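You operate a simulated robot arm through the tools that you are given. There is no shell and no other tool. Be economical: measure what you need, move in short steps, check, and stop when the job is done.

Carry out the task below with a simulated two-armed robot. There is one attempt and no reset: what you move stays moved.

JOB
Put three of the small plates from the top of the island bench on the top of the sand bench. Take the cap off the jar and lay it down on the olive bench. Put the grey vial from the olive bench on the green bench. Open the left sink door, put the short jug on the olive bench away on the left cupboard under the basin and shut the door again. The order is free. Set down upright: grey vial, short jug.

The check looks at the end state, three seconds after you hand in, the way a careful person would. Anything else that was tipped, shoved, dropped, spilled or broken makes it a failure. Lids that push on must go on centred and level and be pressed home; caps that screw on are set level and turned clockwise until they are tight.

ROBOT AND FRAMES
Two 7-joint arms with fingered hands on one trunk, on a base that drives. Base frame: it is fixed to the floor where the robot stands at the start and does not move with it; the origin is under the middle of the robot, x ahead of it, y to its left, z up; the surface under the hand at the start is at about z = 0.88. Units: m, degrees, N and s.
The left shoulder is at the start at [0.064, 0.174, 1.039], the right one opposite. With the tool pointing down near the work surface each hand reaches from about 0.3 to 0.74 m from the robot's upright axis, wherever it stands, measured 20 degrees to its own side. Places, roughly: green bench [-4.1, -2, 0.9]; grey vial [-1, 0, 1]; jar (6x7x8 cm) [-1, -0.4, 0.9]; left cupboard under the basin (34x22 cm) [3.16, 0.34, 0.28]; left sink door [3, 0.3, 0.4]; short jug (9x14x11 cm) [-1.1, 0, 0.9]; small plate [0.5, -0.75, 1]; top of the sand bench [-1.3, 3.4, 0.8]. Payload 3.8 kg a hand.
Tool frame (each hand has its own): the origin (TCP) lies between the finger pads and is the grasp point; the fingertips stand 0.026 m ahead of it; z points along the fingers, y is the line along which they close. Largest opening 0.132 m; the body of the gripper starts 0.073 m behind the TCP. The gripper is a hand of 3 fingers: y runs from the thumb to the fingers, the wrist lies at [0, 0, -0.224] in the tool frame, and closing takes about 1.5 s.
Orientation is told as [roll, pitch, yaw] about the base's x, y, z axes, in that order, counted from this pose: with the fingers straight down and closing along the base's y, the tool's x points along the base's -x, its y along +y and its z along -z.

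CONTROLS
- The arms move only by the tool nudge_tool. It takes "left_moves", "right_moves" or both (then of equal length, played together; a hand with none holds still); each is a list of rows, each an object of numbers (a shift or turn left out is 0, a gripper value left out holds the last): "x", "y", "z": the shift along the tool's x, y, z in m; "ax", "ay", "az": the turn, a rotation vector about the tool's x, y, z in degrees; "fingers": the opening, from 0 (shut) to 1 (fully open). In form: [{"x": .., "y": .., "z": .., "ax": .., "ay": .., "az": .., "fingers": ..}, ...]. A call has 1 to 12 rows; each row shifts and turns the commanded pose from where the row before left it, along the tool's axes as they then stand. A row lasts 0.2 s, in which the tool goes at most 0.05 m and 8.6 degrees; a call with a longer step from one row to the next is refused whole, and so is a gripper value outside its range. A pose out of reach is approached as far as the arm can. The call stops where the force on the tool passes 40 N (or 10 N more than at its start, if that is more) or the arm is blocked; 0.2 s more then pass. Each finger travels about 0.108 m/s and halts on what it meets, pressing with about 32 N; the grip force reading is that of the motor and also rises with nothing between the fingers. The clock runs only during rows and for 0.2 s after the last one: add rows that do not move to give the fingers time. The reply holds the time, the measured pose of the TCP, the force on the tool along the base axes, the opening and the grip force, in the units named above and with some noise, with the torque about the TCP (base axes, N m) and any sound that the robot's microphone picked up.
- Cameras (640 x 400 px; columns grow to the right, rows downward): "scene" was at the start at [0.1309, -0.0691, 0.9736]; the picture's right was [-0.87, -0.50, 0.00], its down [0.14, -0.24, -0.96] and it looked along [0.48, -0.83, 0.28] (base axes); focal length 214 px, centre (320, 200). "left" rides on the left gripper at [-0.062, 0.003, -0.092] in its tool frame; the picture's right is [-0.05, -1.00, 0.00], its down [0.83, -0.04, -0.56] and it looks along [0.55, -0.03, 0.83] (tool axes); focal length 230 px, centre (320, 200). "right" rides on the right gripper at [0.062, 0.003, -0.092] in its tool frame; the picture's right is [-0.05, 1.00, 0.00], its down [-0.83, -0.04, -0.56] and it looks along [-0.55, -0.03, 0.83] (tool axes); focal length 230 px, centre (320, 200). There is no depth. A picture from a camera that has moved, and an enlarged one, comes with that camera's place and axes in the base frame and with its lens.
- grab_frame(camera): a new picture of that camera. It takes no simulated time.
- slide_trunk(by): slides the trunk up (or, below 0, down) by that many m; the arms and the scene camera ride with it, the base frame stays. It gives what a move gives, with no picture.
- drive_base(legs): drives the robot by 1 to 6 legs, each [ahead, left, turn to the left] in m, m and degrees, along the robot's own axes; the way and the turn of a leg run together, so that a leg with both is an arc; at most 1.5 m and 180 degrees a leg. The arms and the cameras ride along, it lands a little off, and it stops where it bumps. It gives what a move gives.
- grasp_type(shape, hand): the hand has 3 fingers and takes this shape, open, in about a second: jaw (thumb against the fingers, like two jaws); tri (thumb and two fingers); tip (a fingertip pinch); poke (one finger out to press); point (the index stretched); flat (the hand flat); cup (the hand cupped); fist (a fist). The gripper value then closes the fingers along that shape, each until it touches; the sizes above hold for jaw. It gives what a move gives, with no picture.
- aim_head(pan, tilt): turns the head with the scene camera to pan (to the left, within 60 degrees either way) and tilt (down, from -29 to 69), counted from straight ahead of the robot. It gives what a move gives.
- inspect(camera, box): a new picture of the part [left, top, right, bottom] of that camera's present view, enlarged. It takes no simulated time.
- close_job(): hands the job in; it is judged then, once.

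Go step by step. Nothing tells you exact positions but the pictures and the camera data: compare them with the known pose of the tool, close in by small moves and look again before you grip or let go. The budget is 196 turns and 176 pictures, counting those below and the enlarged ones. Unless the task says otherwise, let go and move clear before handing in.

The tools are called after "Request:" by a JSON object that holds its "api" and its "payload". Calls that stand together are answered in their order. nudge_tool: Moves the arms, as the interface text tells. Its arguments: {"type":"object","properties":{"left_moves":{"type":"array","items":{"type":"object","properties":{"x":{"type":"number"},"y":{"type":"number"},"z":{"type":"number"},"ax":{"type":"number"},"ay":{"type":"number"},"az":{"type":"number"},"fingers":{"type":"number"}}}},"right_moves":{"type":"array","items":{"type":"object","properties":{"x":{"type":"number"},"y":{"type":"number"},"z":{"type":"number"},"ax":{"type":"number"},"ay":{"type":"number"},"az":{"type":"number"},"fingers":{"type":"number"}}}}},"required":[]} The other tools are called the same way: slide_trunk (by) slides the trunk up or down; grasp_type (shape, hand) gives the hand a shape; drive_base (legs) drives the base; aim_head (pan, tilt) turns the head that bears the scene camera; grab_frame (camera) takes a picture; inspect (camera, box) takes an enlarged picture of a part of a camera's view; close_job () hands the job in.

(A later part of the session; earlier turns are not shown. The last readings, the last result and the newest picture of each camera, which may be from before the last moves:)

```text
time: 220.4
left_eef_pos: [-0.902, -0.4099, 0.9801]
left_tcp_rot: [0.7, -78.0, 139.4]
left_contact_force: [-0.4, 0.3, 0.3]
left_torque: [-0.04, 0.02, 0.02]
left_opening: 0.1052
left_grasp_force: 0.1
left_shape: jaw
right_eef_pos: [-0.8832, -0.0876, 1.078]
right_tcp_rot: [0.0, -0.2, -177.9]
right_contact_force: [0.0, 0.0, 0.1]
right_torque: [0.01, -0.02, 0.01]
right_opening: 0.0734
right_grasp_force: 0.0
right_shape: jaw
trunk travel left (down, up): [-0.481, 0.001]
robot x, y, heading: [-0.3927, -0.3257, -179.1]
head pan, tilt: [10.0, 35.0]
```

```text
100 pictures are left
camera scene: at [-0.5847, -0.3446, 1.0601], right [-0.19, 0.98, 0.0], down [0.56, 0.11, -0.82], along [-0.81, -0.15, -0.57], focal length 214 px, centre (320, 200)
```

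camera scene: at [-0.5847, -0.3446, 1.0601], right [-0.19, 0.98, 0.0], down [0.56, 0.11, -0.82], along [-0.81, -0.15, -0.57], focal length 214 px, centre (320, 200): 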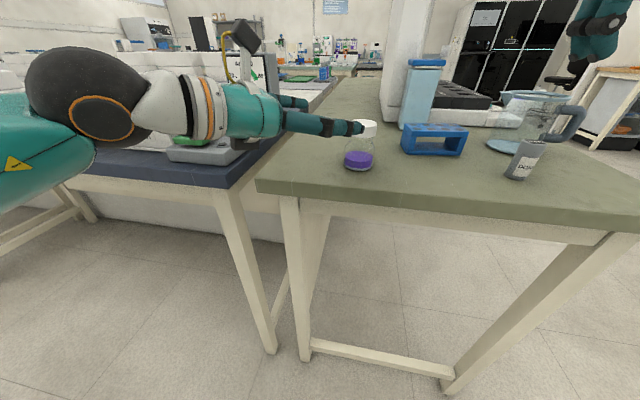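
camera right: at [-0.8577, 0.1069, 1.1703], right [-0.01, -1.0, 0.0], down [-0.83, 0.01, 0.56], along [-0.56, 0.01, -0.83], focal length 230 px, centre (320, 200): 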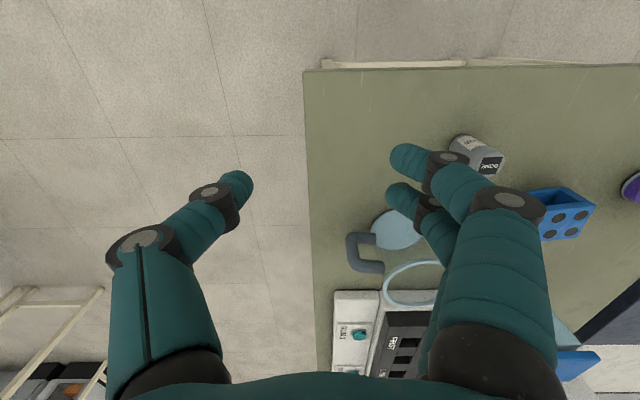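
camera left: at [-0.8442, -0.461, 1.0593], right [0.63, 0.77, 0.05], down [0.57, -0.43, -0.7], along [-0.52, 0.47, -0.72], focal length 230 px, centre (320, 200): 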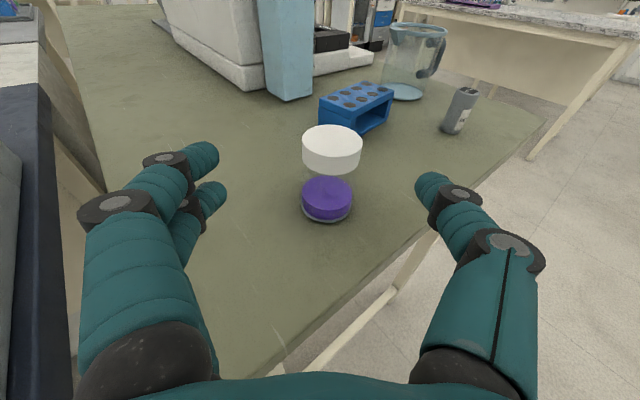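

Request:
{"api": "nudge_tool", "payload": {"left_moves": [{"x": 0.029, "z": 0.0062}, {"x": 0.0257, "z": 0.0055}, {}]}}

Request:
{"api": "inspect", "payload": {"camera": "scene", "box": [240, 90, 440, 230]}}

Request:
{"api": "grab_frame", "payload": {"camera": "left"}}

```text
time: 221.2
left_eef_pos: [-0.9018, -0.4077, 0.9248]
left_tcp_rot: [0.6, -78.0, 139.4]
left_contact_force: [-0.4, 0.5, 0.2]
left_torque: [0.0, 0.02, 0.01]
left_opening: 0.1052
left_grasp_force: 0.0
left_shape: jaw
right_eef_pos: [-0.8829, -0.0893, 1.0763]
right_tcp_rot: [0.0, -0.2, -177.9]
right_contact_force: [-0.2, -0.3, -1.0]
right_torque: [-0.01, 0.02, 0.0]
right_opening: 0.0736
right_grasp_force: 0.1
right_shape: jaw
trunk travel left (down, up): [-0.481, 0.001]
robot x, y, heading: [-0.3938, -0.3215, -179.1]
head pan, tilt: [10.0, 35.0]
```

```text
2.86 times, centred on (340, 160) of scene
camera zoom: at [-0.5847, -0.3447, 1.0601], right [-0.19, 0.98, 0.0], down [0.56, 0.11, -0.82], along [-0.8, -0.15, -0.57], focal length 613 px, centre (263, 314)
```

zoom: 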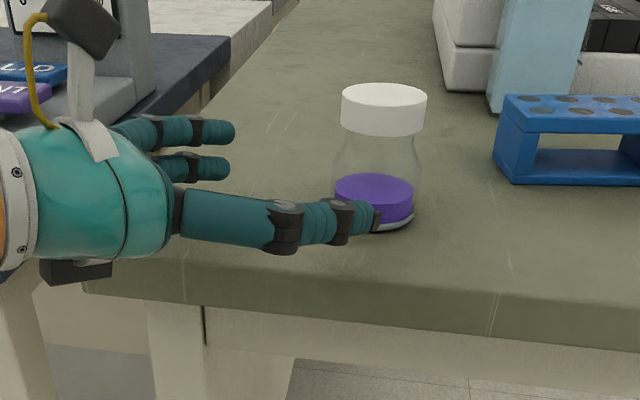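

```text
98 pictures are left
camera left: at [-0.8445, -0.4594, 1.0045], right [0.63, 0.77, 0.05], down [0.57, -0.43, -0.7], along [-0.52, 0.47, -0.72], focal length 230 px, centre (320, 200)
```

left: 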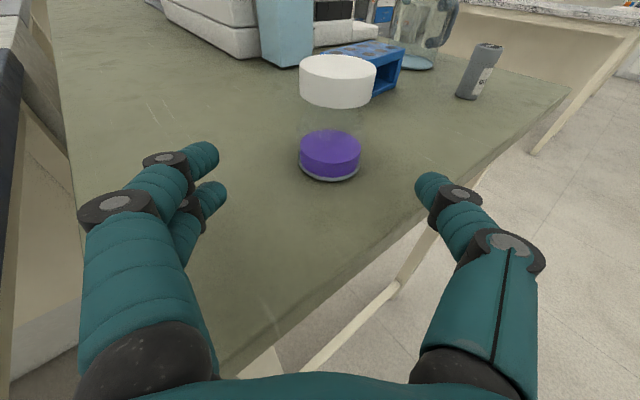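

Aligned. I'll advance until the jar sits between the fingers.

Request:
{"api": "nudge_tool", "payload": {"left_moves": [{"z": 0.029, "x": -0.0028, "y": -0.001}, {"z": 0.029, "x": -0.0028, "y": -0.001}, {"z": 0.027, "x": -0.0028, "y": -0.001}, {}]}}

Request:
{"api": "grab_frame", "payload": {"camera": "left"}}

Request:
{"api": "inspect", "payload": {"camera": "scene", "box": [240, 90, 440, 230]}}

```text
time: 222.2
left_eef_pos: [-0.9644, -0.353, 0.9131]
left_tcp_rot: [0.8, -78.0, 139.2]
left_contact_force: [-0.3, 0.1, 0.3]
left_torque: [0.0, 0.02, -0.02]
left_opening: 0.1052
left_grasp_force: 0.0
left_shape: jaw
right_eef_pos: [-0.8844, -0.0889, 1.0779]
right_tcp_rot: [0.0, -0.2, -178.1]
right_contact_force: [-0.5, 0.0, -0.2]
right_torque: [-0.01, 0.02, -0.03]
right_opening: 0.0734
right_grasp_force: 0.0
right_shape: jaw
trunk travel left (down, up): [-0.481, 0.001]
robot x, y, heading: [-0.3892, -0.3226, -179.1]
head pan, tilt: [10.0, 35.0]
```

```text
97 pictures are left
camera left: at [-0.9064, -0.4052, 0.9934], right [0.63, 0.77, 0.05], down [0.58, -0.43, -0.7], along [-0.52, 0.47, -0.72], focal length 230 px, centre (320, 200)
```

left: 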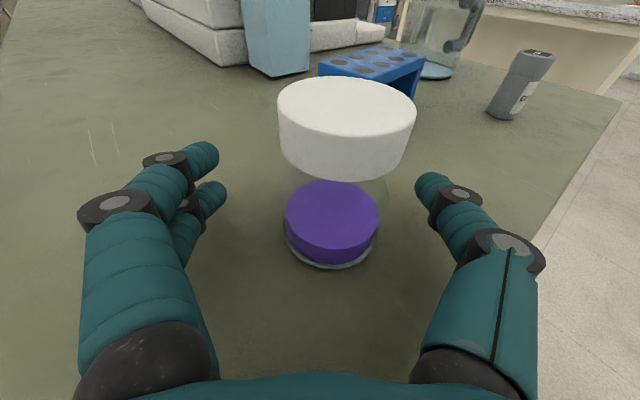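

```text
2.86 times, centred on (340, 160) of scene
camera zoom: at [-0.5845, -0.3449, 1.0601], right [-0.19, 0.98, 0.0], down [0.56, 0.11, -0.82], along [-0.8, -0.15, -0.57], focal length 613 px, centre (263, 314)
```

zoom: 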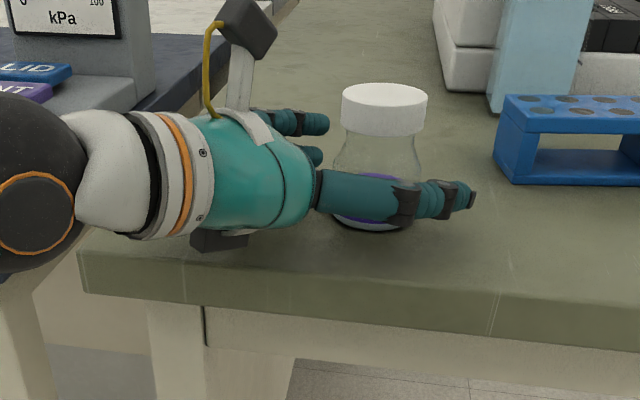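

The jar is between the left fingers. I'll close on the body.

Request:
{"api": "nudge_tool", "payload": {"left_moves": [{"fingers": 0.5}, {"fingers": 0.3}, {"fingers": 0.0}, {}, {}, {}, {}]}}

Request:
{"api": "grab_frame", "payload": {"camera": "left"}}

Request:
{"api": "inspect", "payload": {"camera": "scene", "box": [240, 90, 440, 230]}}

```text
time: 223.8
left_eef_pos: [-0.9644, -0.3532, 0.9136]
left_tcp_rot: [0.6, -78.0, 139.4]
left_contact_force: [0.5, -0.8, 0.1]
left_torque: [0.07, -0.01, 0.04]
left_opening: 0.0
left_grasp_force: 31.8
left_shape: jaw
right_eef_pos: [-0.8832, -0.0889, 1.0758]
right_tcp_rot: [0.0, -0.2, -178.0]
right_contact_force: [0.1, 0.4, -0.1]
right_torque: [-0.01, -0.01, -0.01]
right_opening: 0.0734
right_grasp_force: 0.1
right_shape: jaw
trunk travel left (down, up): [-0.481, 0.001]
robot x, y, heading: [-0.3904, -0.3276, -178.8]
head pan, tilt: [10.0, 35.0]
```

```text
95 pictures are left
camera left: at [-0.9064, -0.4052, 0.9934], right [0.63, 0.77, 0.05], down [0.58, -0.43, -0.7], along [-0.52, 0.47, -0.72], focal length 230 px, centre (320, 200)
```

left: 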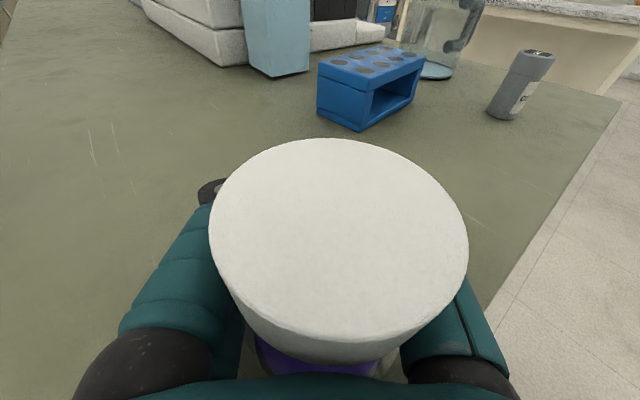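

```text
2.86 times, centred on (340, 160) of scene
camera zoom: at [-0.5847, -0.3447, 1.0601], right [-0.19, 0.98, 0.0], down [0.56, 0.11, -0.82], along [-0.8, -0.15, -0.57], focal length 613 px, centre (263, 314)
```

zoom: 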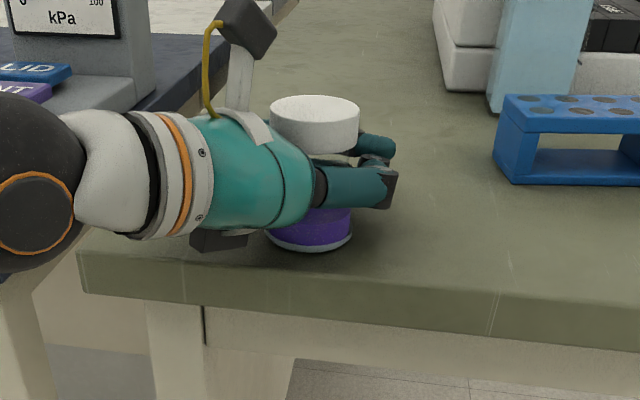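

The jar was nearer than I thought and has slid into the palm; it's still upright but close to the edge. I'll open, draw back about 5 cm and look before gripping again.

Request:
{"api": "nudge_tool", "payload": {"left_moves": [{"fingers": 0.4}, {"fingers": 0.8}, {}, {}, {}, {}]}}

Request:
{"api": "grab_frame", "payload": {"camera": "left"}}

```text
time: 225.2
left_eef_pos: [-0.9634, -0.3525, 0.9132]
left_tcp_rot: [0.7, -78.0, 139.5]
left_contact_force: [-0.2, 0.6, -0.1]
left_torque: [-0.01, 0.0, 0.0]
left_opening: 0.1053
left_grasp_force: 0.1
left_shape: jaw
right_eef_pos: [-0.8834, -0.088, 1.0784]
right_tcp_rot: [0.0, -0.2, -177.9]
right_contact_force: [0.0, 0.9, -0.5]
right_torque: [0.0, 0.0, -0.02]
right_opening: 0.0734
right_grasp_force: 0.0
right_shape: jaw
trunk travel left (down, up): [-0.481, 0.001]
robot x, y, heading: [-0.3901, -0.33, -179.2]
head pan, tilt: [10.0, 35.0]
```

```text
93 pictures are left
camera left: at [-0.9064, -0.4052, 0.9934], right [0.63, 0.77, 0.05], down [0.58, -0.43, -0.7], along [-0.52, 0.47, -0.72], focal length 230 px, centre (320, 200)
```

left: 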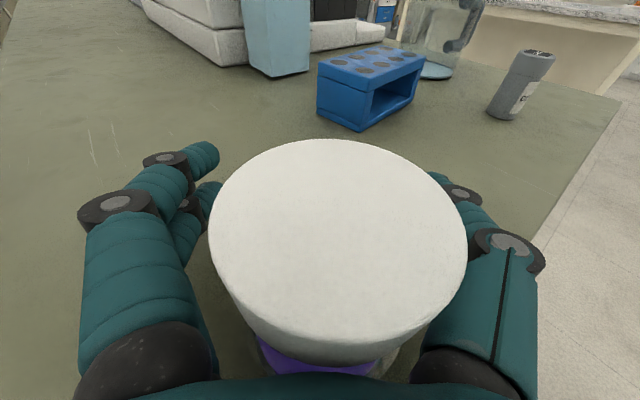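

Request:
{"api": "nudge_tool", "payload": {"left_moves": [{"z": -0.0245, "x": 0.0052}, {"z": -0.0245, "x": 0.0052}, {}]}}

Request:
{"api": "grab_frame", "payload": {"camera": "left"}}

Request:
{"api": "inspect", "payload": {"camera": "scene", "box": [240, 90, 440, 230]}}

```text
time: 226.0
left_eef_pos: [-0.9258, -0.3839, 0.9128]
left_tcp_rot: [0.5, -78.0, 139.5]
left_contact_force: [-0.1, 0.3, 0.7]
left_torque: [0.01, 0.01, 0.0]
left_opening: 0.1053
left_grasp_force: 0.0
left_shape: jaw
right_eef_pos: [-0.8831, -0.0876, 1.078]
right_tcp_rot: [0.0, -0.1, -177.9]
right_contact_force: [0.3, -0.5, 0.1]
right_torque: [-0.01, 0.03, 0.0]
right_opening: 0.0736
right_grasp_force: 0.1
right_shape: jaw
trunk travel left (down, up): [-0.481, 0.001]
robot x, y, heading: [-0.3906, -0.3257, -179.2]
head pan, tilt: [10.0, 35.0]
```

```text
92 pictures are left
camera left: at [-0.8684, -0.4362, 0.993], right [0.63, 0.77, 0.05], down [0.58, -0.43, -0.7], along [-0.52, 0.47, -0.72], focal length 230 px, centre (320, 200)
```

left: 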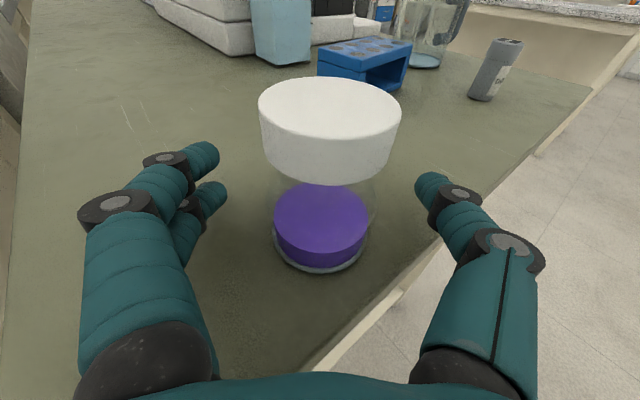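

```text
2.86 times, centred on (340, 160) of scene
camera zoom: at [-0.5849, -0.3445, 1.0601], right [-0.19, 0.98, 0.0], down [0.56, 0.11, -0.82], along [-0.8, -0.15, -0.57], focal length 613 px, centre (263, 314)
```

zoom: 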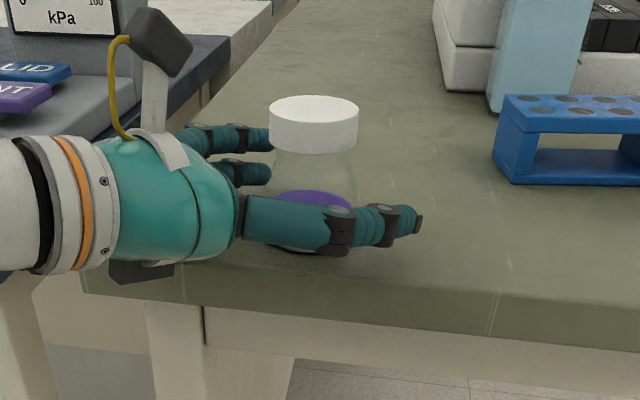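

Now the jar axis is at (-0.921,-0.386), slightly palm-side of the TCP. I'll draw back another 15 mm so the pads close just in front of the axis, and close slowly.

Request:
{"api": "nudge_tool", "payload": {"left_moves": [{"z": -0.0147, "x": 0.0031}, {"fingers": 0.6}, {"fingers": 0.52}, {"fingers": 0.48}, {"fingers": 0.44}, {}]}}

Request:
{"api": "grab_frame", "payload": {"camera": "left"}}

```text
time: 227.4
left_eef_pos: [-0.9141, -0.3943, 0.9112]
left_tcp_rot: [0.6, -78.0, 139.5]
left_contact_force: [0.5, 0.1, 0.1]
left_torque: [-0.01, 0.01, -0.03]
left_opening: 0.0586
left_grasp_force: 0.0
left_shape: jaw
right_eef_pos: [-0.8836, -0.0888, 1.0773]
right_tcp_rot: [0.0, -0.3, -178.0]
right_contact_force: [0.4, 1.1, -0.3]
right_torque: [0.0, 0.02, 0.03]
right_opening: 0.0736
right_grasp_force: 0.1
right_shape: jaw
trunk travel left (down, up): [-0.481, 0.001]
robot x, y, heading: [-0.3892, -0.3293, -179.2]
head pan, tilt: [10.0, 35.0]
```

```text
90 pictures are left
camera left: at [-0.8565, -0.4462, 0.9924], right [0.63, 0.77, 0.05], down [0.58, -0.43, -0.7], along [-0.52, 0.47, -0.72], focal length 230 px, centre (320, 200)
```

left: 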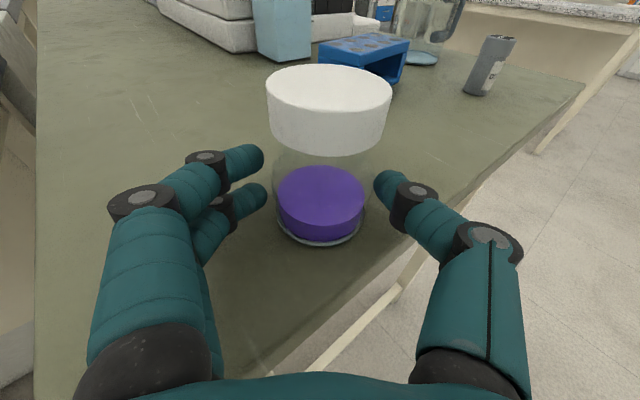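

Request:
{"api": "nudge_tool", "payload": {"left_moves": [{"fingers": 0.38}, {"fingers": 0.33}, {"fingers": 0.28}, {"fingers": 0.2}, {}, {}]}}

Request:
{"api": "grab_frame", "payload": {"camera": "left"}}

```text
time: 228.8
left_eef_pos: [-0.914, -0.3941, 0.9131]
left_tcp_rot: [0.8, -78.1, 139.1]
left_contact_force: [0.2, 0.2, 3.4]
left_torque: [-0.06, 0.15, 0.01]
left_opening: 0.0439
left_grasp_force: 32.1
left_shape: jaw
right_eef_pos: [-0.8822, -0.0885, 1.0764]
right_tcp_rot: [0.1, -0.2, -178.0]
right_contact_force: [0.1, -0.1, 0.3]
right_torque: [0.01, -0.02, -0.02]
right_opening: 0.0731
right_grasp_force: 0.0
right_shape: jaw
trunk travel left (down, up): [-0.481, 0.001]
robot x, y, heading: [-0.3877, -0.3243, -179.2]
head pan, tilt: [10.0, 35.0]
```

```text
89 pictures are left
camera left: at [-0.8563, -0.446, 0.9931], right [0.63, 0.77, 0.05], down [0.57, -0.43, -0.7], along [-0.52, 0.47, -0.71], focal length 230 px, centre (320, 200)
```

left: 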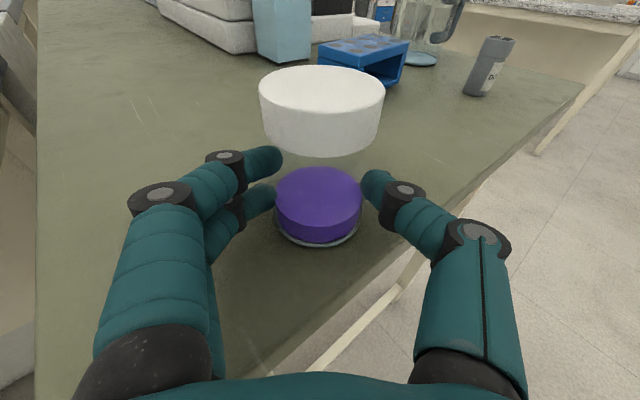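

The jar body is gripped well (opening 0.044, 32 N). I'll lift it a few centimetres and bring it more to the middle so the right hand can get at the cap.

Request:
{"api": "nudge_tool", "payload": {"left_moves": [{"x": -0.02, "z": -0.0042}, {"x": -0.039, "z": -0.0083}, {"z": 0.016, "x": -0.0034, "y": -0.019}, {"z": 0.016, "x": -0.0034, "y": -0.019}, {}]}}

Request:
{"api": "nudge_tool", "payload": {"right_moves": [{"y": 0.04}, {"y": 0.04}, {"y": 0.04}, {"z": -0.04}, {}]}}

Request:
{"api": "grab_frame", "payload": {"camera": "scene"}}

Request:
{"api": "grab_frame", "payload": {"camera": "right"}}

```text
time: 230.0
left_eef_pos: [-0.9126, -0.3463, 0.9749]
left_tcp_rot: [0.6, -77.9, 139.4]
left_contact_force: [0.0, -0.4, -1.7]
left_torque: [-0.01, -0.02, 0.0]
left_opening: 0.0439
left_grasp_force: 32.1
left_shape: jaw
right_eef_pos: [-0.8836, -0.0886, 1.0779]
right_tcp_rot: [0.0, -0.2, -178.0]
right_contact_force: [-0.3, 0.3, 0.0]
right_torque: [0.02, -0.01, -0.01]
right_opening: 0.0735
right_grasp_force: 0.1
right_shape: jaw
trunk travel left (down, up): [-0.481, 0.001]
robot x, y, heading: [-0.3928, -0.3268, -179.2]
head pan, tilt: [10.0, 35.0]
```

```text
time: 231.2
left_eef_pos: [-0.9131, -0.3474, 0.9747]
left_tcp_rot: [0.6, -78.0, 139.4]
left_contact_force: [0.2, 0.0, -1.3]
left_torque: [0.01, -0.01, 0.02]
left_opening: 0.0439
left_grasp_force: 31.8
left_shape: jaw
right_eef_pos: [-0.8814, -0.1582, 1.117]
right_tcp_rot: [0.0, -0.2, -178.1]
right_contact_force: [0.5, -0.2, 0.2]
right_torque: [-0.01, 0.02, 0.0]
right_opening: 0.0733
right_grasp_force: 0.0
right_shape: jaw
right hand out of reach, approached as far as the arm can: row 1, 2
trunk travel left (down, up): [-0.481, 0.001]
robot x, y, heading: [-0.3883, -0.3261, -179.3]
head pan, tilt: [10.0, 35.0]
```

```text
88 pictures are left
camera scene: at [-0.5847, -0.345, 1.06], right [-0.19, 0.98, 0.0], down [0.56, 0.11, -0.82], along [-0.8, -0.15, -0.57], focal length 214 px, centre (320, 200)
```

scene: 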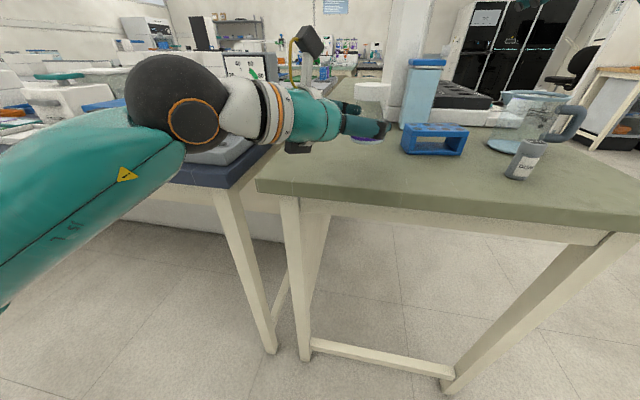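

```text
87 pictures are left
camera right: at [-0.8204, -0.1606, 1.2104], right [-0.02, -1.0, 0.0], down [-0.83, 0.01, 0.56], along [-0.56, 0.01, -0.83], focal length 230 px, centre (320, 200)
```

right: 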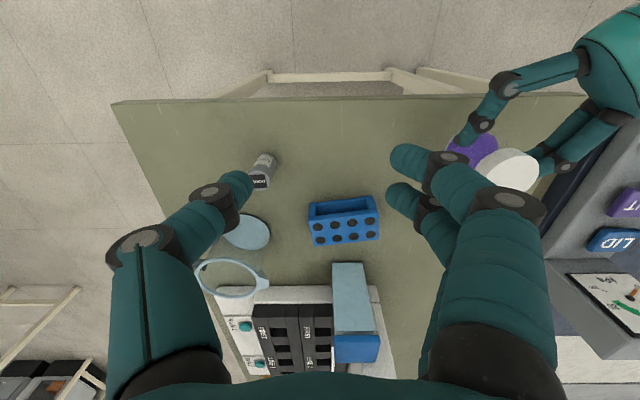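

The right hand's zero yaw is twisted 180° from its comfortable pose. I'll turn it by +100° first, which is also the start of the unscrewing stroke.

Request:
{"api": "nudge_tool", "payload": {"right_moves": [{"az": -8.3}, {"az": -8.3}, {"az": -8.3}, {"az": -8.3}, {"az": -8.3}, {"az": -8.3}, {"az": -8.3}, {"az": -8.3}, {"az": -8.3}, {"az": -8.3}, {"az": -8.3}, {"az": -8.3}]}}

Request:
{"api": "nudge_tool", "payload": {"right_moves": [{"az": -8.3}, {"az": -8.3}, {"az": -8.3}, {"az": -8.3}, {"az": -8.3}, {"az": -8.3}]}}

```text
time: 233.8
left_eef_pos: [-0.9136, -0.3465, 0.9742]
left_tcp_rot: [0.6, -78.0, 139.4]
left_contact_force: [0.4, -0.1, 0.2]
left_torque: [0.0, 0.0, 0.02]
left_opening: 0.044
left_grasp_force: 32.5
left_shape: jaw
right_eef_pos: [-0.8818, -0.1573, 1.1201]
right_tcp_rot: [-0.1, 0.0, -78.4]
right_contact_force: [-0.5, 0.3, 0.2]
right_torque: [0.03, -0.01, 0.02]
right_opening: 0.0735
right_grasp_force: 0.1
right_shape: jaw
trunk travel left (down, up): [-0.481, 0.001]
robot x, y, heading: [-0.3924, -0.3276, -179.2]
head pan, tilt: [10.0, 35.0]
```

```text
time: 235.2
left_eef_pos: [-0.9135, -0.3466, 0.9731]
left_tcp_rot: [0.6, -78.0, 139.4]
left_contact_force: [0.4, 0.3, 0.4]
left_torque: [-0.01, 0.0, -0.02]
left_opening: 0.0438
left_grasp_force: 31.9
left_shape: jaw
right_eef_pos: [-0.8836, -0.1577, 1.1186]
right_tcp_rot: [-0.1, 0.1, -28.4]
right_contact_force: [1.0, -0.9, 0.2]
right_torque: [0.02, -0.02, -0.01]
right_opening: 0.0736
right_grasp_force: 0.0
right_shape: jaw
trunk travel left (down, up): [-0.481, 0.001]
robot x, y, heading: [-0.3875, -0.3272, -179.2]
head pan, tilt: [10.0, 35.0]
```

The right hand turns freely this way. I'll move it over the cap, wind back to the start of the stroke and look.

Request:
{"api": "nudge_tool", "payload": {"right_moves": [{"x": -0.0133, "y": -0.0425, "fingers": 0.75}, {"x": -0.0133, "y": -0.0425}, {"x": -0.0133, "y": -0.0425}, {"x": -0.0133, "y": -0.0425}, {"az": 8}, {"az": 8}, {"az": 8}, {"az": 8}, {"az": 8}, {"az": 8}, {}]}}

Request:
{"api": "grab_frame", "payload": {"camera": "right"}}

Request:
{"api": "inspect", "payload": {"camera": "scene", "box": [240, 0, 460, 180]}}

```text
time: 237.6
left_eef_pos: [-0.9136, -0.3468, 0.9748]
left_tcp_rot: [0.5, -78.0, 139.5]
left_contact_force: [0.7, 0.7, -0.9]
left_torque: [-0.02, -0.03, 0.01]
left_opening: 0.0438
left_grasp_force: 31.8
left_shape: jaw
right_eef_pos: [-0.9184, -0.3326, 1.1211]
right_tcp_rot: [-0.1, 0.0, -76.7]
right_contact_force: [0.0, 0.2, -0.3]
right_torque: [0.01, -0.01, -0.01]
right_opening: 0.0988
right_grasp_force: 0.0
right_shape: jaw
trunk travel left (down, up): [-0.481, 0.001]
robot x, y, heading: [-0.3917, -0.3257, -179.2]
head pan, tilt: [10.0, 35.0]
```

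```text
86 pictures are left
camera right: at [-0.9283, -0.2734, 1.2129], right [0.98, 0.18, 0.0], down [0.15, -0.82, 0.56], along [0.1, -0.55, -0.83], focal length 230 px, centre (320, 200)
```

right: 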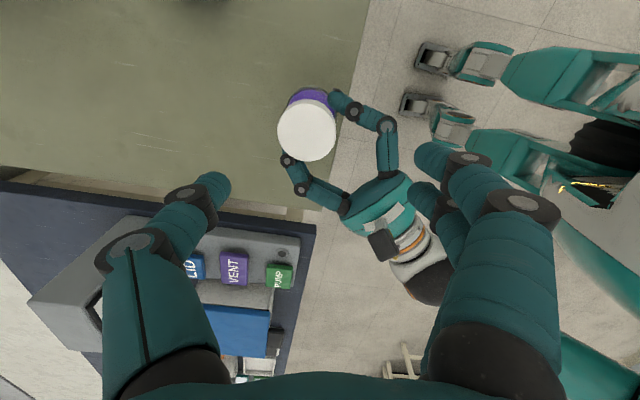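

```text
2.22 times, centred on (350, 90) of scene
camera zoom: at [-0.5847, -0.3447, 1.0601], right [-0.19, 0.98, 0.0], down [0.56, 0.11, -0.82], along [-0.8, -0.15, -0.57], focal length 477 px, centre (253, 444)
```

zoom: 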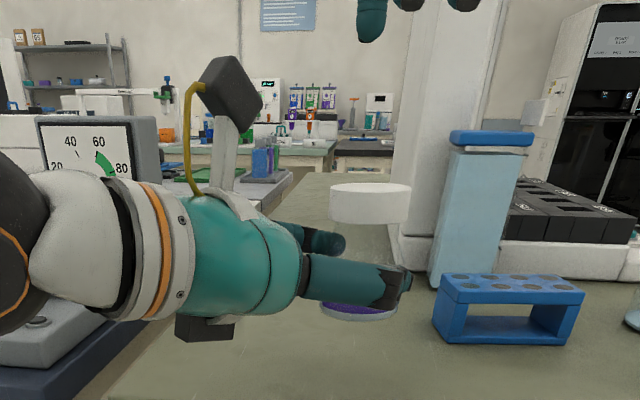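

The cap is centred at (-0.929,-0.331). I'll align, go down on it and grip.

Request:
{"api": "nudge_tool", "payload": {"right_moves": [{"x": 0.004, "y": -0.01}, {"z": 0.04}, {"z": 0.03}, {"z": 0.018}, {}]}}

Request:
{"api": "grab_frame", "payload": {"camera": "right"}}

Request:
{"api": "inspect", "payload": {"camera": "scene", "box": [240, 0, 460, 180]}}

```text
time: 238.8
left_eef_pos: [-0.9129, -0.3463, 0.9746]
left_tcp_rot: [0.5, -78.0, 139.4]
left_contact_force: [0.4, 1.1, -1.8]
left_torque: [-0.03, 0.0, -0.03]
left_opening: 0.0439
left_grasp_force: 32.2
left_shape: jaw
right_eef_pos: [-0.9281, -0.3321, 1.0334]
right_tcp_rot: [-0.2, -0.1, -76.6]
right_contact_force: [-0.1, 0.2, 0.4]
right_torque: [0.03, 0.0, 0.02]
right_opening: 0.0987
right_grasp_force: 0.1
right_shape: jaw
trunk travel left (down, up): [-0.481, 0.001]
robot x, y, heading: [-0.3871, -0.3251, -179.4]
head pan, tilt: [10.0, 35.0]
```

```text
84 pictures are left
camera right: at [-0.9387, -0.2731, 1.1256], right [0.98, 0.18, 0.0], down [0.15, -0.82, 0.56], along [0.1, -0.55, -0.83], focal length 230 px, centre (320, 200)
```

right: 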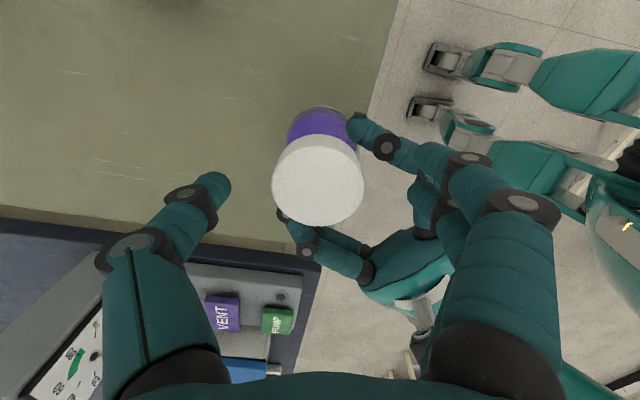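

```text
2.22 times, centred on (350, 90) of scene
camera zoom: at [-0.5847, -0.3446, 1.0601], right [-0.19, 0.98, 0.0], down [0.56, 0.11, -0.82], along [-0.8, -0.15, -0.57], focal length 477 px, centre (253, 444)
```

zoom: 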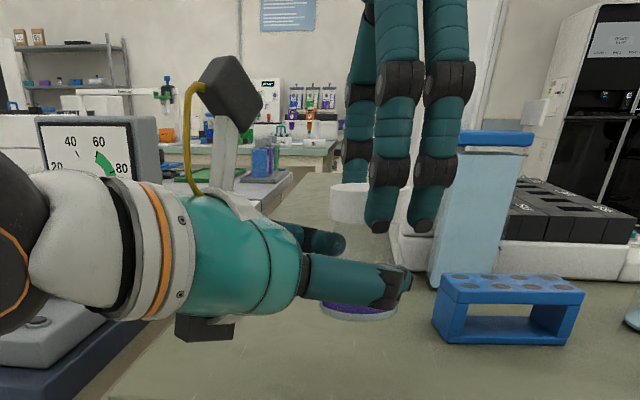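

Request:
{"api": "nudge_tool", "payload": {"right_moves": [{"fingers": 0.4}, {"fingers": 0.2}, {"fingers": 0.0}, {}, {}, {}]}}

Request:
{"api": "nudge_tool", "payload": {"right_moves": [{"az": -6}, {"az": -8}, {"az": -8}, {}]}}

Request:
{"api": "grab_frame", "payload": {"camera": "right"}}

```text
time: 240.2
left_eef_pos: [-0.9126, -0.3454, 0.9743]
left_tcp_rot: [0.6, -78.1, 139.4]
left_contact_force: [1.0, -1.4, -0.6]
left_torque: [0.02, 0.03, 0.01]
left_opening: 0.044
left_grasp_force: 31.5
left_shape: jaw
right_eef_pos: [-0.9279, -0.3331, 1.033]
right_tcp_rot: [-0.3, 0.0, -76.5]
right_contact_force: [-1.7, 0.7, -1.5]
right_torque: [0.02, 0.05, 0.01]
right_opening: 0.0406
right_grasp_force: 31.9
right_shape: jaw
trunk travel left (down, up): [-0.481, 0.001]
robot x, y, heading: [-0.389, -0.3275, -179.0]
head pan, tilt: [10.0, 35.0]
```

```text
time: 241.2
left_eef_pos: [-0.9139, -0.3466, 0.9742]
left_tcp_rot: [0.5, -77.9, 139.5]
left_contact_force: [4.7, 2.0, -0.6]
left_torque: [-0.08, 0.1, -0.1]
left_opening: 0.044
left_grasp_force: 31.8
left_shape: jaw
right_eef_pos: [-0.9285, -0.3322, 1.0322]
right_tcp_rot: [-0.2, 0.1, -54.5]
right_contact_force: [-5.2, -2.3, 0.8]
right_torque: [-0.05, 0.12, -0.02]
right_opening: 0.0403
right_grasp_force: 32.2
right_shape: jaw
trunk travel left (down, up): [-0.481, 0.001]
robot x, y, heading: [-0.3908, -0.3262, -179.3]
head pan, tilt: [10.0, 35.0]
```

```text
82 pictures are left
camera right: at [-0.9611, -0.2807, 1.1252], right [0.84, 0.54, 0.0], down [0.45, -0.7, 0.55], along [0.3, -0.47, -0.83], focal length 230 px, centre (320, 200)
```

right: 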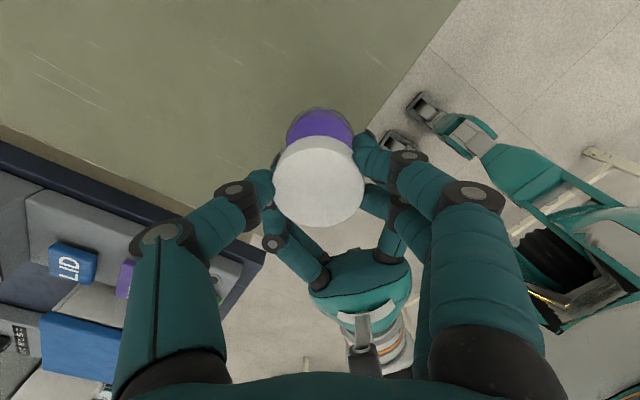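

Turning works with little torque, and the left hand holds. I'll continue the stroke.

Request:
{"api": "nudge_tool", "payload": {"right_moves": [{"az": -8}, {"az": -8}, {"az": -8}, {"az": -8}, {"az": -8}, {"az": -8}, {"az": -8}, {"az": -8}, {"az": -6}, {}]}}

Request:
{"api": "grab_frame", "payload": {"camera": "right"}}

```text
time: 243.4
left_eef_pos: [-0.9119, -0.3453, 0.9734]
left_tcp_rot: [0.5, -77.9, 139.5]
left_contact_force: [6.1, 10.1, -5.7]
left_torque: [-0.35, 0.18, -0.23]
left_opening: 0.043
left_grasp_force: 32.1
left_shape: jaw
right_eef_pos: [-0.9294, -0.3327, 1.0323]
right_tcp_rot: [0.0, 0.2, 15.5]
right_contact_force: [-6.4, -9.9, 4.5]
right_torque: [-0.28, 0.04, -0.02]
right_opening: 0.0403
right_grasp_force: 32.1
right_shape: jaw
trunk travel left (down, up): [-0.481, 0.001]
robot x, y, heading: [-0.3881, -0.3277, -179.1]
head pan, tilt: [10.0, 35.0]
```

```text
81 pictures are left
camera right: at [-0.9882, -0.346, 1.125], right [-0.22, 0.98, 0.0], down [0.81, 0.18, 0.55], along [0.54, 0.12, -0.83], focal length 230 px, centre (320, 200)
```

right: 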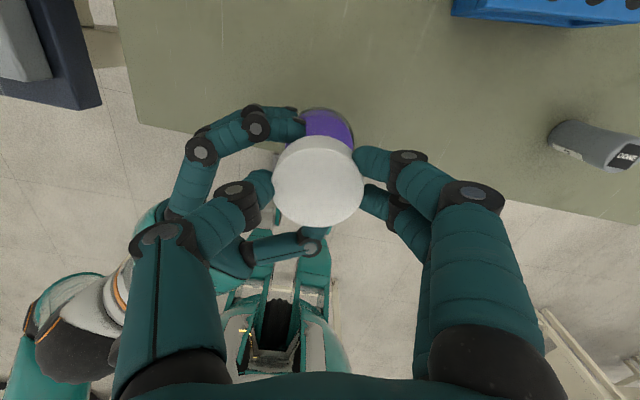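

The forces suggest the cap is rising along its thread. I'll pull up gently as a test.

Request:
{"api": "nudge_tool", "payload": {"right_moves": [{"z": -0.003}, {"z": -0.002}, {}]}}

```text
time: 244.2
left_eef_pos: [-0.9137, -0.3452, 0.9764]
left_tcp_rot: [0.8, -78.1, 139.3]
left_contact_force: [6.9, 8.6, 5.6]
left_torque: [-0.22, 0.39, -0.17]
left_opening: 0.043
left_grasp_force: 31.9
left_shape: jaw
right_eef_pos: [-0.9289, -0.3311, 1.0365]
right_tcp_rot: [0.1, 0.1, 15.3]
right_contact_force: [-6.1, -8.5, -6.0]
right_torque: [-0.19, 0.11, -0.05]
right_opening: 0.0402
right_grasp_force: 31.7
right_shape: jaw
trunk travel left (down, up): [-0.481, 0.001]
robot x, y, heading: [-0.3896, -0.3238, -179.2]
head pan, tilt: [10.0, 35.0]
```

Still on the thread. I'll release, wind back and do a second stroke.

Request:
{"api": "nudge_tool", "payload": {"right_moves": [{"z": 0.003, "fingers": 0.6}, {}, {"az": 8.3}, {"az": 8.3}, {"az": 8.3}, {"az": 8.3}, {"az": 8.3}, {"az": 8.3}, {"az": 8.3}, {"az": 8.3}, {"az": 8.3}, {"az": 8.3}]}}

Request:
{"api": "nudge_tool", "payload": {"right_moves": [{"az": 8.3}, {"fingers": 0.3}, {"fingers": 0.0}, {}, {}, {}, {"az": -7}, {"az": -8}, {"az": -8}, {"az": -8}, {"az": -8}, {"az": -8}]}}

Request:
{"api": "nudge_tool", "payload": {"right_moves": [{"az": -8}, {"az": -8}, {"az": -8}, {"az": -8}, {"az": -8}, {"az": -8}, {}]}}

Request:
{"api": "inspect", "payload": {"camera": "scene", "box": [240, 0, 460, 180]}}

```text
time: 246.8
left_eef_pos: [-0.9133, -0.3461, 0.9753]
left_tcp_rot: [0.6, -78.1, 139.3]
left_contact_force: [1.1, -0.3, -0.6]
left_torque: [-0.01, 0.03, -0.02]
left_opening: 0.0429
left_grasp_force: 31.8
left_shape: jaw
right_eef_pos: [-0.929, -0.3314, 1.034]
right_tcp_rot: [-0.2, 0.1, -67.8]
right_contact_force: [0.5, 1.0, 0.6]
right_torque: [-0.01, -0.02, 0.02]
right_opening: 0.0788
right_grasp_force: 0.1
right_shape: jaw
trunk travel left (down, up): [-0.481, 0.001]
robot x, y, heading: [-0.3908, -0.3285, -179.2]
head pan, tilt: [10.0, 35.0]
```

```text
time: 249.4
left_eef_pos: [-0.9129, -0.345, 0.9743]
left_tcp_rot: [0.5, -78.0, 139.5]
left_contact_force: [3.4, 2.0, 0.2]
left_torque: [-0.09, 0.13, 0.01]
left_opening: 0.0428
left_grasp_force: 32.1
left_shape: jaw
right_eef_pos: [-0.9278, -0.3307, 1.0344]
right_tcp_rot: [-0.3, 0.1, -28.7]
right_contact_force: [-4.1, -1.2, -0.1]
right_torque: [-0.05, 0.1, -0.09]
right_opening: 0.0408
right_grasp_force: 31.4
right_shape: jaw
trunk travel left (down, up): [-0.481, 0.001]
robot x, y, heading: [-0.3889, -0.3271, -179.0]
head pan, tilt: [10.0, 35.0]
```

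```text
time: 251.0
left_eef_pos: [-0.9129, -0.3464, 0.9741]
left_tcp_rot: [0.5, -78.0, 139.3]
left_contact_force: [6.4, 8.9, -0.4]
left_torque: [-0.35, 0.23, -0.12]
left_opening: 0.0438
left_grasp_force: 31.8
left_shape: jaw
right_eef_pos: [-0.9287, -0.3317, 1.0342]
right_tcp_rot: [0.1, 0.2, 19.2]
right_contact_force: [-7.3, -7.3, 0.5]
right_torque: [-0.17, 0.14, -0.09]
right_opening: 0.0406
right_grasp_force: 32.1
right_shape: jaw
trunk travel left (down, up): [-0.481, 0.001]
robot x, y, heading: [-0.3905, -0.3256, -179.4]
head pan, tilt: [10.0, 35.0]
```

```text
2.22 times, centred on (350, 90) of scene
camera zoom: at [-0.5847, -0.3447, 1.0601], right [-0.19, 0.98, 0.0], down [0.56, 0.11, -0.82], along [-0.8, -0.15, -0.57], focal length 477 px, centre (253, 444)
```

zoom: 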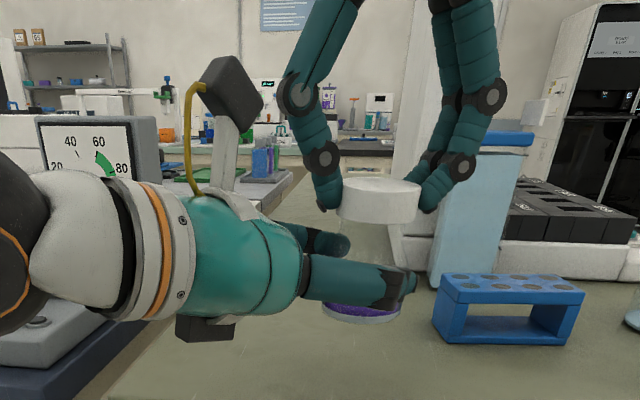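

Request:
{"api": "nudge_tool", "payload": {"right_moves": [{"z": -0.003}, {"z": -0.003}, {}]}}

Request:
{"api": "inspect", "payload": {"camera": "scene", "box": [240, 0, 460, 180]}}

```text
time: 251.8
left_eef_pos: [-0.913, -0.3458, 0.9742]
left_tcp_rot: [0.8, -78.0, 139.5]
left_contact_force: [6.0, 6.8, 4.5]
left_torque: [-0.33, 0.3, -0.11]
left_opening: 0.0433
left_grasp_force: 31.7
left_shape: jaw
right_eef_pos: [-0.9298, -0.3318, 1.0391]
right_tcp_rot: [-0.1, 0.1, 19.1]
right_contact_force: [-5.8, -8.1, -3.9]
right_torque: [-0.06, 0.12, -0.06]
right_opening: 0.0403
right_grasp_force: 32.1
right_shape: jaw
trunk travel left (down, up): [-0.481, 0.001]
robot x, y, heading: [-0.3876, -0.3246, -178.8]
head pan, tilt: [10.0, 35.0]
```

```text
2.22 times, centred on (350, 90) of scene
camera zoom: at [-0.5847, -0.3447, 1.0601], right [-0.19, 0.98, 0.0], down [0.56, 0.11, -0.82], along [-0.8, -0.15, -0.57], focal length 477 px, centre (253, 444)
```

zoom: 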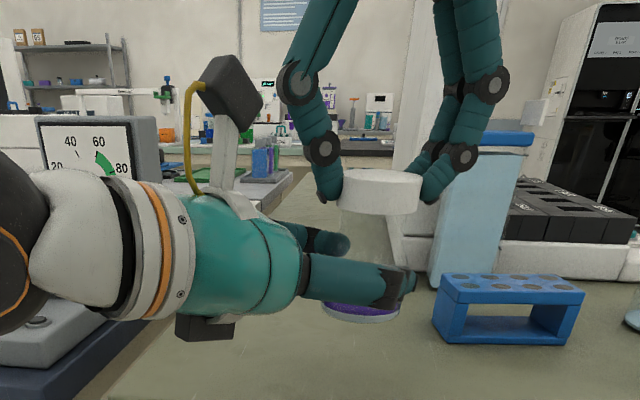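

The cap moved up about 5 mm while the jar stayed. I'll keep lifting slowly.

Request:
{"api": "nudge_tool", "payload": {"right_moves": [{"z": -0.004}, {"z": -0.004}, {"z": -0.004}, {}]}}

Request:
{"api": "inspect", "payload": {"camera": "scene", "box": [240, 0, 460, 180]}}

```text
time: 252.8
left_eef_pos: [-0.914, -0.3467, 0.9735]
left_tcp_rot: [0.6, -77.9, 139.5]
left_contact_force: [-0.7, 0.7, -0.2]
left_torque: [-0.01, -0.01, 0.02]
left_opening: 0.0432
left_grasp_force: 32.0
left_shape: jaw
right_eef_pos: [-0.928, -0.3313, 1.0517]
right_tcp_rot: [0.0, 0.1, 19.0]
right_contact_force: [1.0, 0.8, -0.8]
right_torque: [-0.01, -0.01, 0.01]
right_opening: 0.0405
right_grasp_force: 32.2
right_shape: jaw
trunk travel left (down, up): [-0.481, 0.001]
robot x, y, heading: [-0.3935, -0.3234, -179.2]
head pan, tilt: [10.0, 35.0]
```

```text
2.22 times, centred on (350, 90) of scene
camera zoom: at [-0.5848, -0.3447, 1.0601], right [-0.19, 0.98, 0.0], down [0.56, 0.11, -0.82], along [-0.8, -0.15, -0.57], focal length 477 px, centre (253, 444)
```

zoom: 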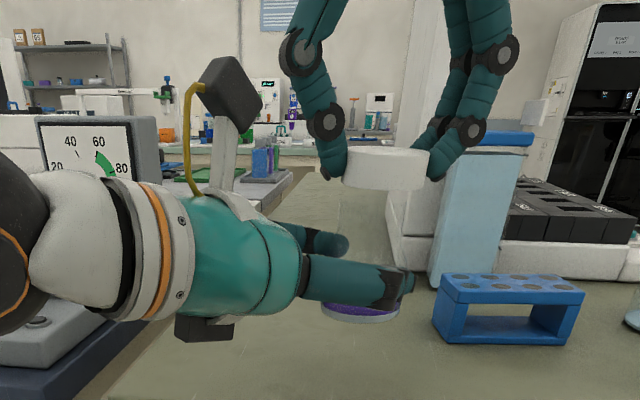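

The cap is off and free. I'll carry it aside to about (-0.94,-0.20) and lower it toward the olive bench.

Request:
{"api": "nudge_tool", "payload": {"right_moves": [{"z": -0.04}, {"x": -0.01, "y": 0.043}, {"x": -0.01, "y": 0.043}, {"x": -0.011, "y": 0.042}, {"z": 0.045}, {"z": 0.045}, {"z": 0.045}, {"z": 0.02}, {}]}}

Request:
{"api": "aim_head", "payload": {"pan": -10, "tilt": 35}}

Request:
{"api": "grab_frame", "payload": {"camera": "scene"}}

```text
time: 254.8
left_eef_pos: [-0.9126, -0.3445, 0.9756]
left_tcp_rot: [0.6, -77.9, 139.4]
left_contact_force: [0.0, -1.2, -1.1]
left_torque: [-0.02, -0.01, 0.0]
left_opening: 0.0432
left_grasp_force: 32.0
left_shape: jaw
right_eef_pos: [-0.9413, -0.2021, 0.9338]
right_tcp_rot: [0.1, 0.2, 19.1]
right_contact_force: [0.3, 0.5, -0.4]
right_torque: [0.02, -0.03, -0.02]
right_opening: 0.0404
right_grasp_force: 32.0
right_shape: jaw
trunk travel left (down, up): [-0.481, 0.001]
robot x, y, heading: [-0.3871, -0.3274, -179.2]
head pan, tilt: [10.0, 35.0]
```

```text
time: 255.6
left_eef_pos: [-0.9135, -0.3455, 0.9744]
left_tcp_rot: [0.6, -78.0, 139.4]
left_contact_force: [-0.3, 0.4, -0.4]
left_torque: [-0.01, 0.03, -0.01]
left_opening: 0.0429
left_grasp_force: 32.5
left_shape: jaw
right_eef_pos: [-0.9437, -0.2019, 0.935]
right_tcp_rot: [-0.1, 0.3, 19.1]
right_contact_force: [-0.2, 0.5, 0.8]
right_torque: [-0.03, -0.01, -0.01]
right_opening: 0.0401
right_grasp_force: 32.1
right_shape: jaw
trunk travel left (down, up): [-0.481, 0.001]
robot x, y, heading: [-0.3891, -0.3256, -179.1]
head pan, tilt: [-10.0, 35.0]
```

```text
77 pictures are left
camera scene: at [-0.5852, -0.3142, 1.0601], right [0.16, 0.99, 0.0], down [0.57, -0.09, -0.82], along [-0.81, 0.13, -0.57], focal length 214 px, centre (320, 200)
```

scene: 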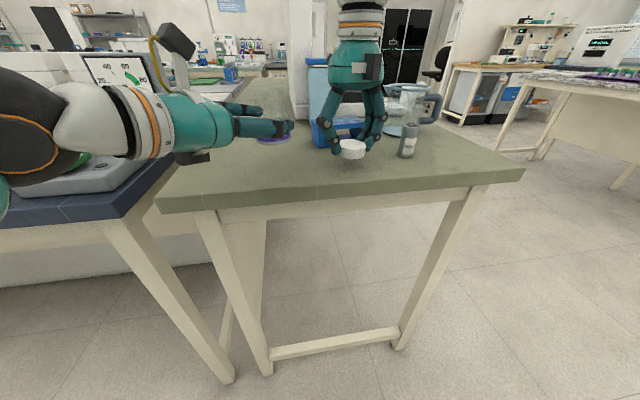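

Request:
{"api": "nudge_tool", "payload": {"right_moves": [{"z": 0.012}, {"z": 0.004}, {"z": 0.003}, {"z": 0.003}, {}]}}

Request:
{"api": "inspect", "payload": {"camera": "scene", "box": [280, 90, 460, 190]}}

```text
time: 256.8
left_eef_pos: [-0.9135, -0.3464, 0.9737]
left_tcp_rot: [0.5, -78.0, 139.3]
left_contact_force: [-0.1, -0.6, -0.4]
left_torque: [-0.01, 0.03, 0.01]
left_opening: 0.0432
left_grasp_force: 32.1
left_shape: jaw
right_eef_pos: [-0.9414, -0.201, 0.9143]
right_tcp_rot: [0.0, 0.1, 19.0]
right_contact_force: [0.4, -0.3, -0.7]
right_torque: [0.0, -0.04, -0.02]
right_opening: 0.0406
right_grasp_force: 32.2
right_shape: jaw
trunk travel left (down, up): [-0.481, 0.001]
robot x, y, heading: [-0.3885, -0.3258, -179.3]
head pan, tilt: [-10.0, 35.0]
```

```text
3.56 times, centred on (370, 140) of scene
camera zoom: at [-0.5852, -0.3141, 1.0601], right [0.16, 0.99, 0.0], down [0.57, -0.09, -0.82], along [-0.81, 0.13, -0.57], focal length 763 px, centre (142, 413)
```

zoom: 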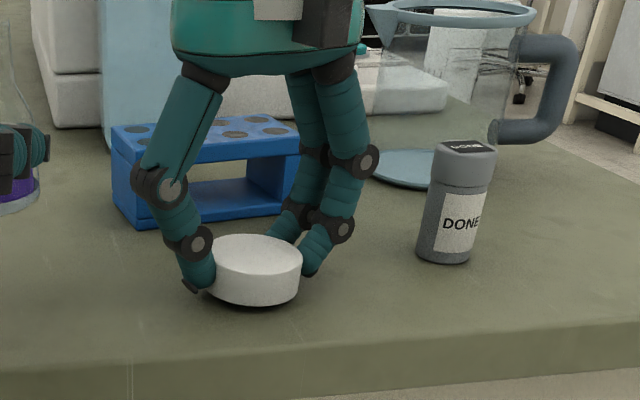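

Nearly there. I'll continue in small steps until it touches.

Request:
{"api": "nudge_tool", "payload": {"right_moves": [{"z": 0.002}, {"z": 0.002}, {"z": 0.002}, {}]}}

```text
time: 257.8
left_eef_pos: [-0.9128, -0.3462, 0.9765]
left_tcp_rot: [0.6, -78.0, 139.4]
left_contact_force: [-0.3, 0.3, -1.5]
left_torque: [-0.04, -0.05, -0.01]
left_opening: 0.043
left_grasp_force: 31.8
left_shape: jaw
right_eef_pos: [-0.9426, -0.2012, 0.9092]
right_tcp_rot: [0.2, 0.2, 19.1]
right_contact_force: [-1.1, -0.2, 1.4]
right_torque: [0.05, 0.02, -0.01]
right_opening: 0.0403
right_grasp_force: 32.0
right_shape: jaw
trunk travel left (down, up): [-0.481, 0.001]
robot x, y, heading: [-0.3881, -0.3275, -179.0]
head pan, tilt: [-10.0, 35.0]
```

Request:
{"api": "nudge_tool", "payload": {"right_moves": [{"z": 0.002}, {"z": 0.001}, {}]}}

```text
time: 258.6
left_eef_pos: [-0.9117, -0.345, 0.9756]
left_tcp_rot: [0.8, -78.0, 139.3]
left_contact_force: [0.7, 0.0, -0.7]
left_torque: [-0.01, -0.04, 0.03]
left_opening: 0.0433
left_grasp_force: 32.0
left_shape: jaw
right_eef_pos: [-0.9426, -0.2015, 0.9087]
right_tcp_rot: [0.1, 0.3, 19.1]
right_contact_force: [-0.1, -1.6, 12.5]
right_torque: [0.25, 0.03, 0.03]
right_opening: 0.0405
right_grasp_force: 32.2
right_shape: jaw
trunk travel left (down, up): [-0.481, 0.001]
robot x, y, heading: [-0.3923, -0.325, -179.5]
head pan, tilt: [-10.0, 35.0]
```

Cap on the bench. I'll release and rise with the right hand, and set the jar back down a bit further in with the left.

Request:
{"api": "nudge_tool", "payload": {"right_moves": [{"z": -0.002, "fingers": 0.45}, {"fingers": 0.55}, {}, {"z": -0.03}, {"z": -0.04}, {"z": -0.04}, {"z": -0.04}, {}], "left_moves": [{}, {}, {}, {"z": 0.0293, "x": -0.0062}, {}, {"x": 0.03, "z": 0.0064}, {"x": 0.024, "z": 0.0051}, {}]}}

Request:
{"api": "inspect", "payload": {"camera": "scene", "box": [200, 80, 440, 200]}}

```text
time: 260.4
left_eef_pos: [-0.9382, -0.3295, 0.9198]
left_tcp_rot: [0.5, -78.0, 139.4]
left_contact_force: [-0.2, -0.5, -0.6]
left_torque: [0.0, -0.05, 0.0]
left_opening: 0.0432
left_grasp_force: 31.7
left_shape: jaw
right_eef_pos: [-0.9426, -0.203, 1.0594]
right_tcp_rot: [0.0, 0.0, 19.2]
right_contact_force: [0.6, -0.4, 0.1]
right_torque: [-0.01, -0.03, 0.0]
right_opening: 0.0719
right_grasp_force: 0.1
right_shape: jaw
trunk travel left (down, up): [-0.481, 0.001]
robot x, y, heading: [-0.3897, -0.3256, -179.0]
head pan, tilt: [-10.0, 35.0]
```

```text
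2.67 times, centred on (320, 140) of scene
camera zoom: at [-0.5853, -0.3141, 1.06], right [0.16, 0.99, 0.0], down [0.57, -0.09, -0.82], along [-0.81, 0.13, -0.57], focal length 572 px, centre (320, 360)
```

zoom: 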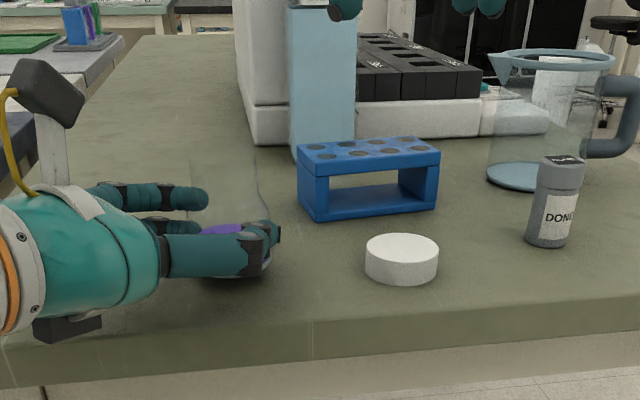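

Request:
{"api": "nudge_tool", "payload": {"left_moves": [{"x": 0.0029, "z": 0.0006}, {"x": 0.002, "z": 0.0004}, {"x": 0.002, "z": 0.0004}, {}]}}

Request:
{"api": "grab_frame", "payload": {"camera": "left"}}

```text
time: 261.4
left_eef_pos: [-0.938, -0.3257, 0.9135]
left_tcp_rot: [0.9, -78.1, 139.1]
left_contact_force: [-0.1, -0.7, 2.3]
left_torque: [-0.03, 0.12, 0.03]
left_opening: 0.0435
left_grasp_force: 32.1
left_shape: jaw
right_eef_pos: [-0.9443, -0.2019, 1.0599]
right_tcp_rot: [0.0, 0.3, 19.1]
right_contact_force: [-0.5, 0.0, 0.9]
right_torque: [0.01, 0.0, -0.01]
right_opening: 0.072
right_grasp_force: 0.0
right_shape: jaw
trunk travel left (down, up): [-0.481, 0.001]
robot x, y, heading: [-0.393, -0.3269, -179.3]
head pan, tilt: [-10.0, 35.0]
```

```text
74 pictures are left
camera left: at [-0.8803, -0.3779, 0.9933], right [0.63, 0.77, 0.05], down [0.57, -0.43, -0.7], along [-0.52, 0.47, -0.71], focal length 230 px, centre (320, 200)
```

left: 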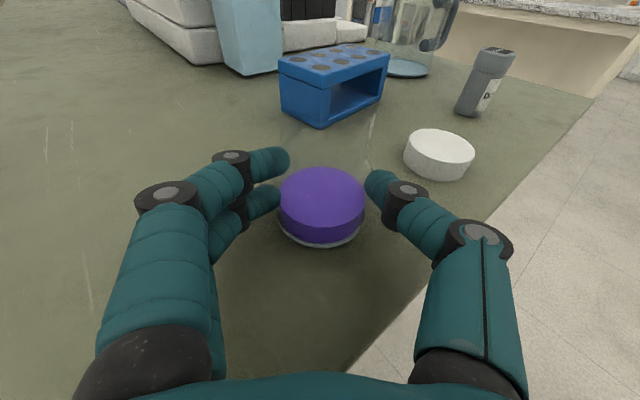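

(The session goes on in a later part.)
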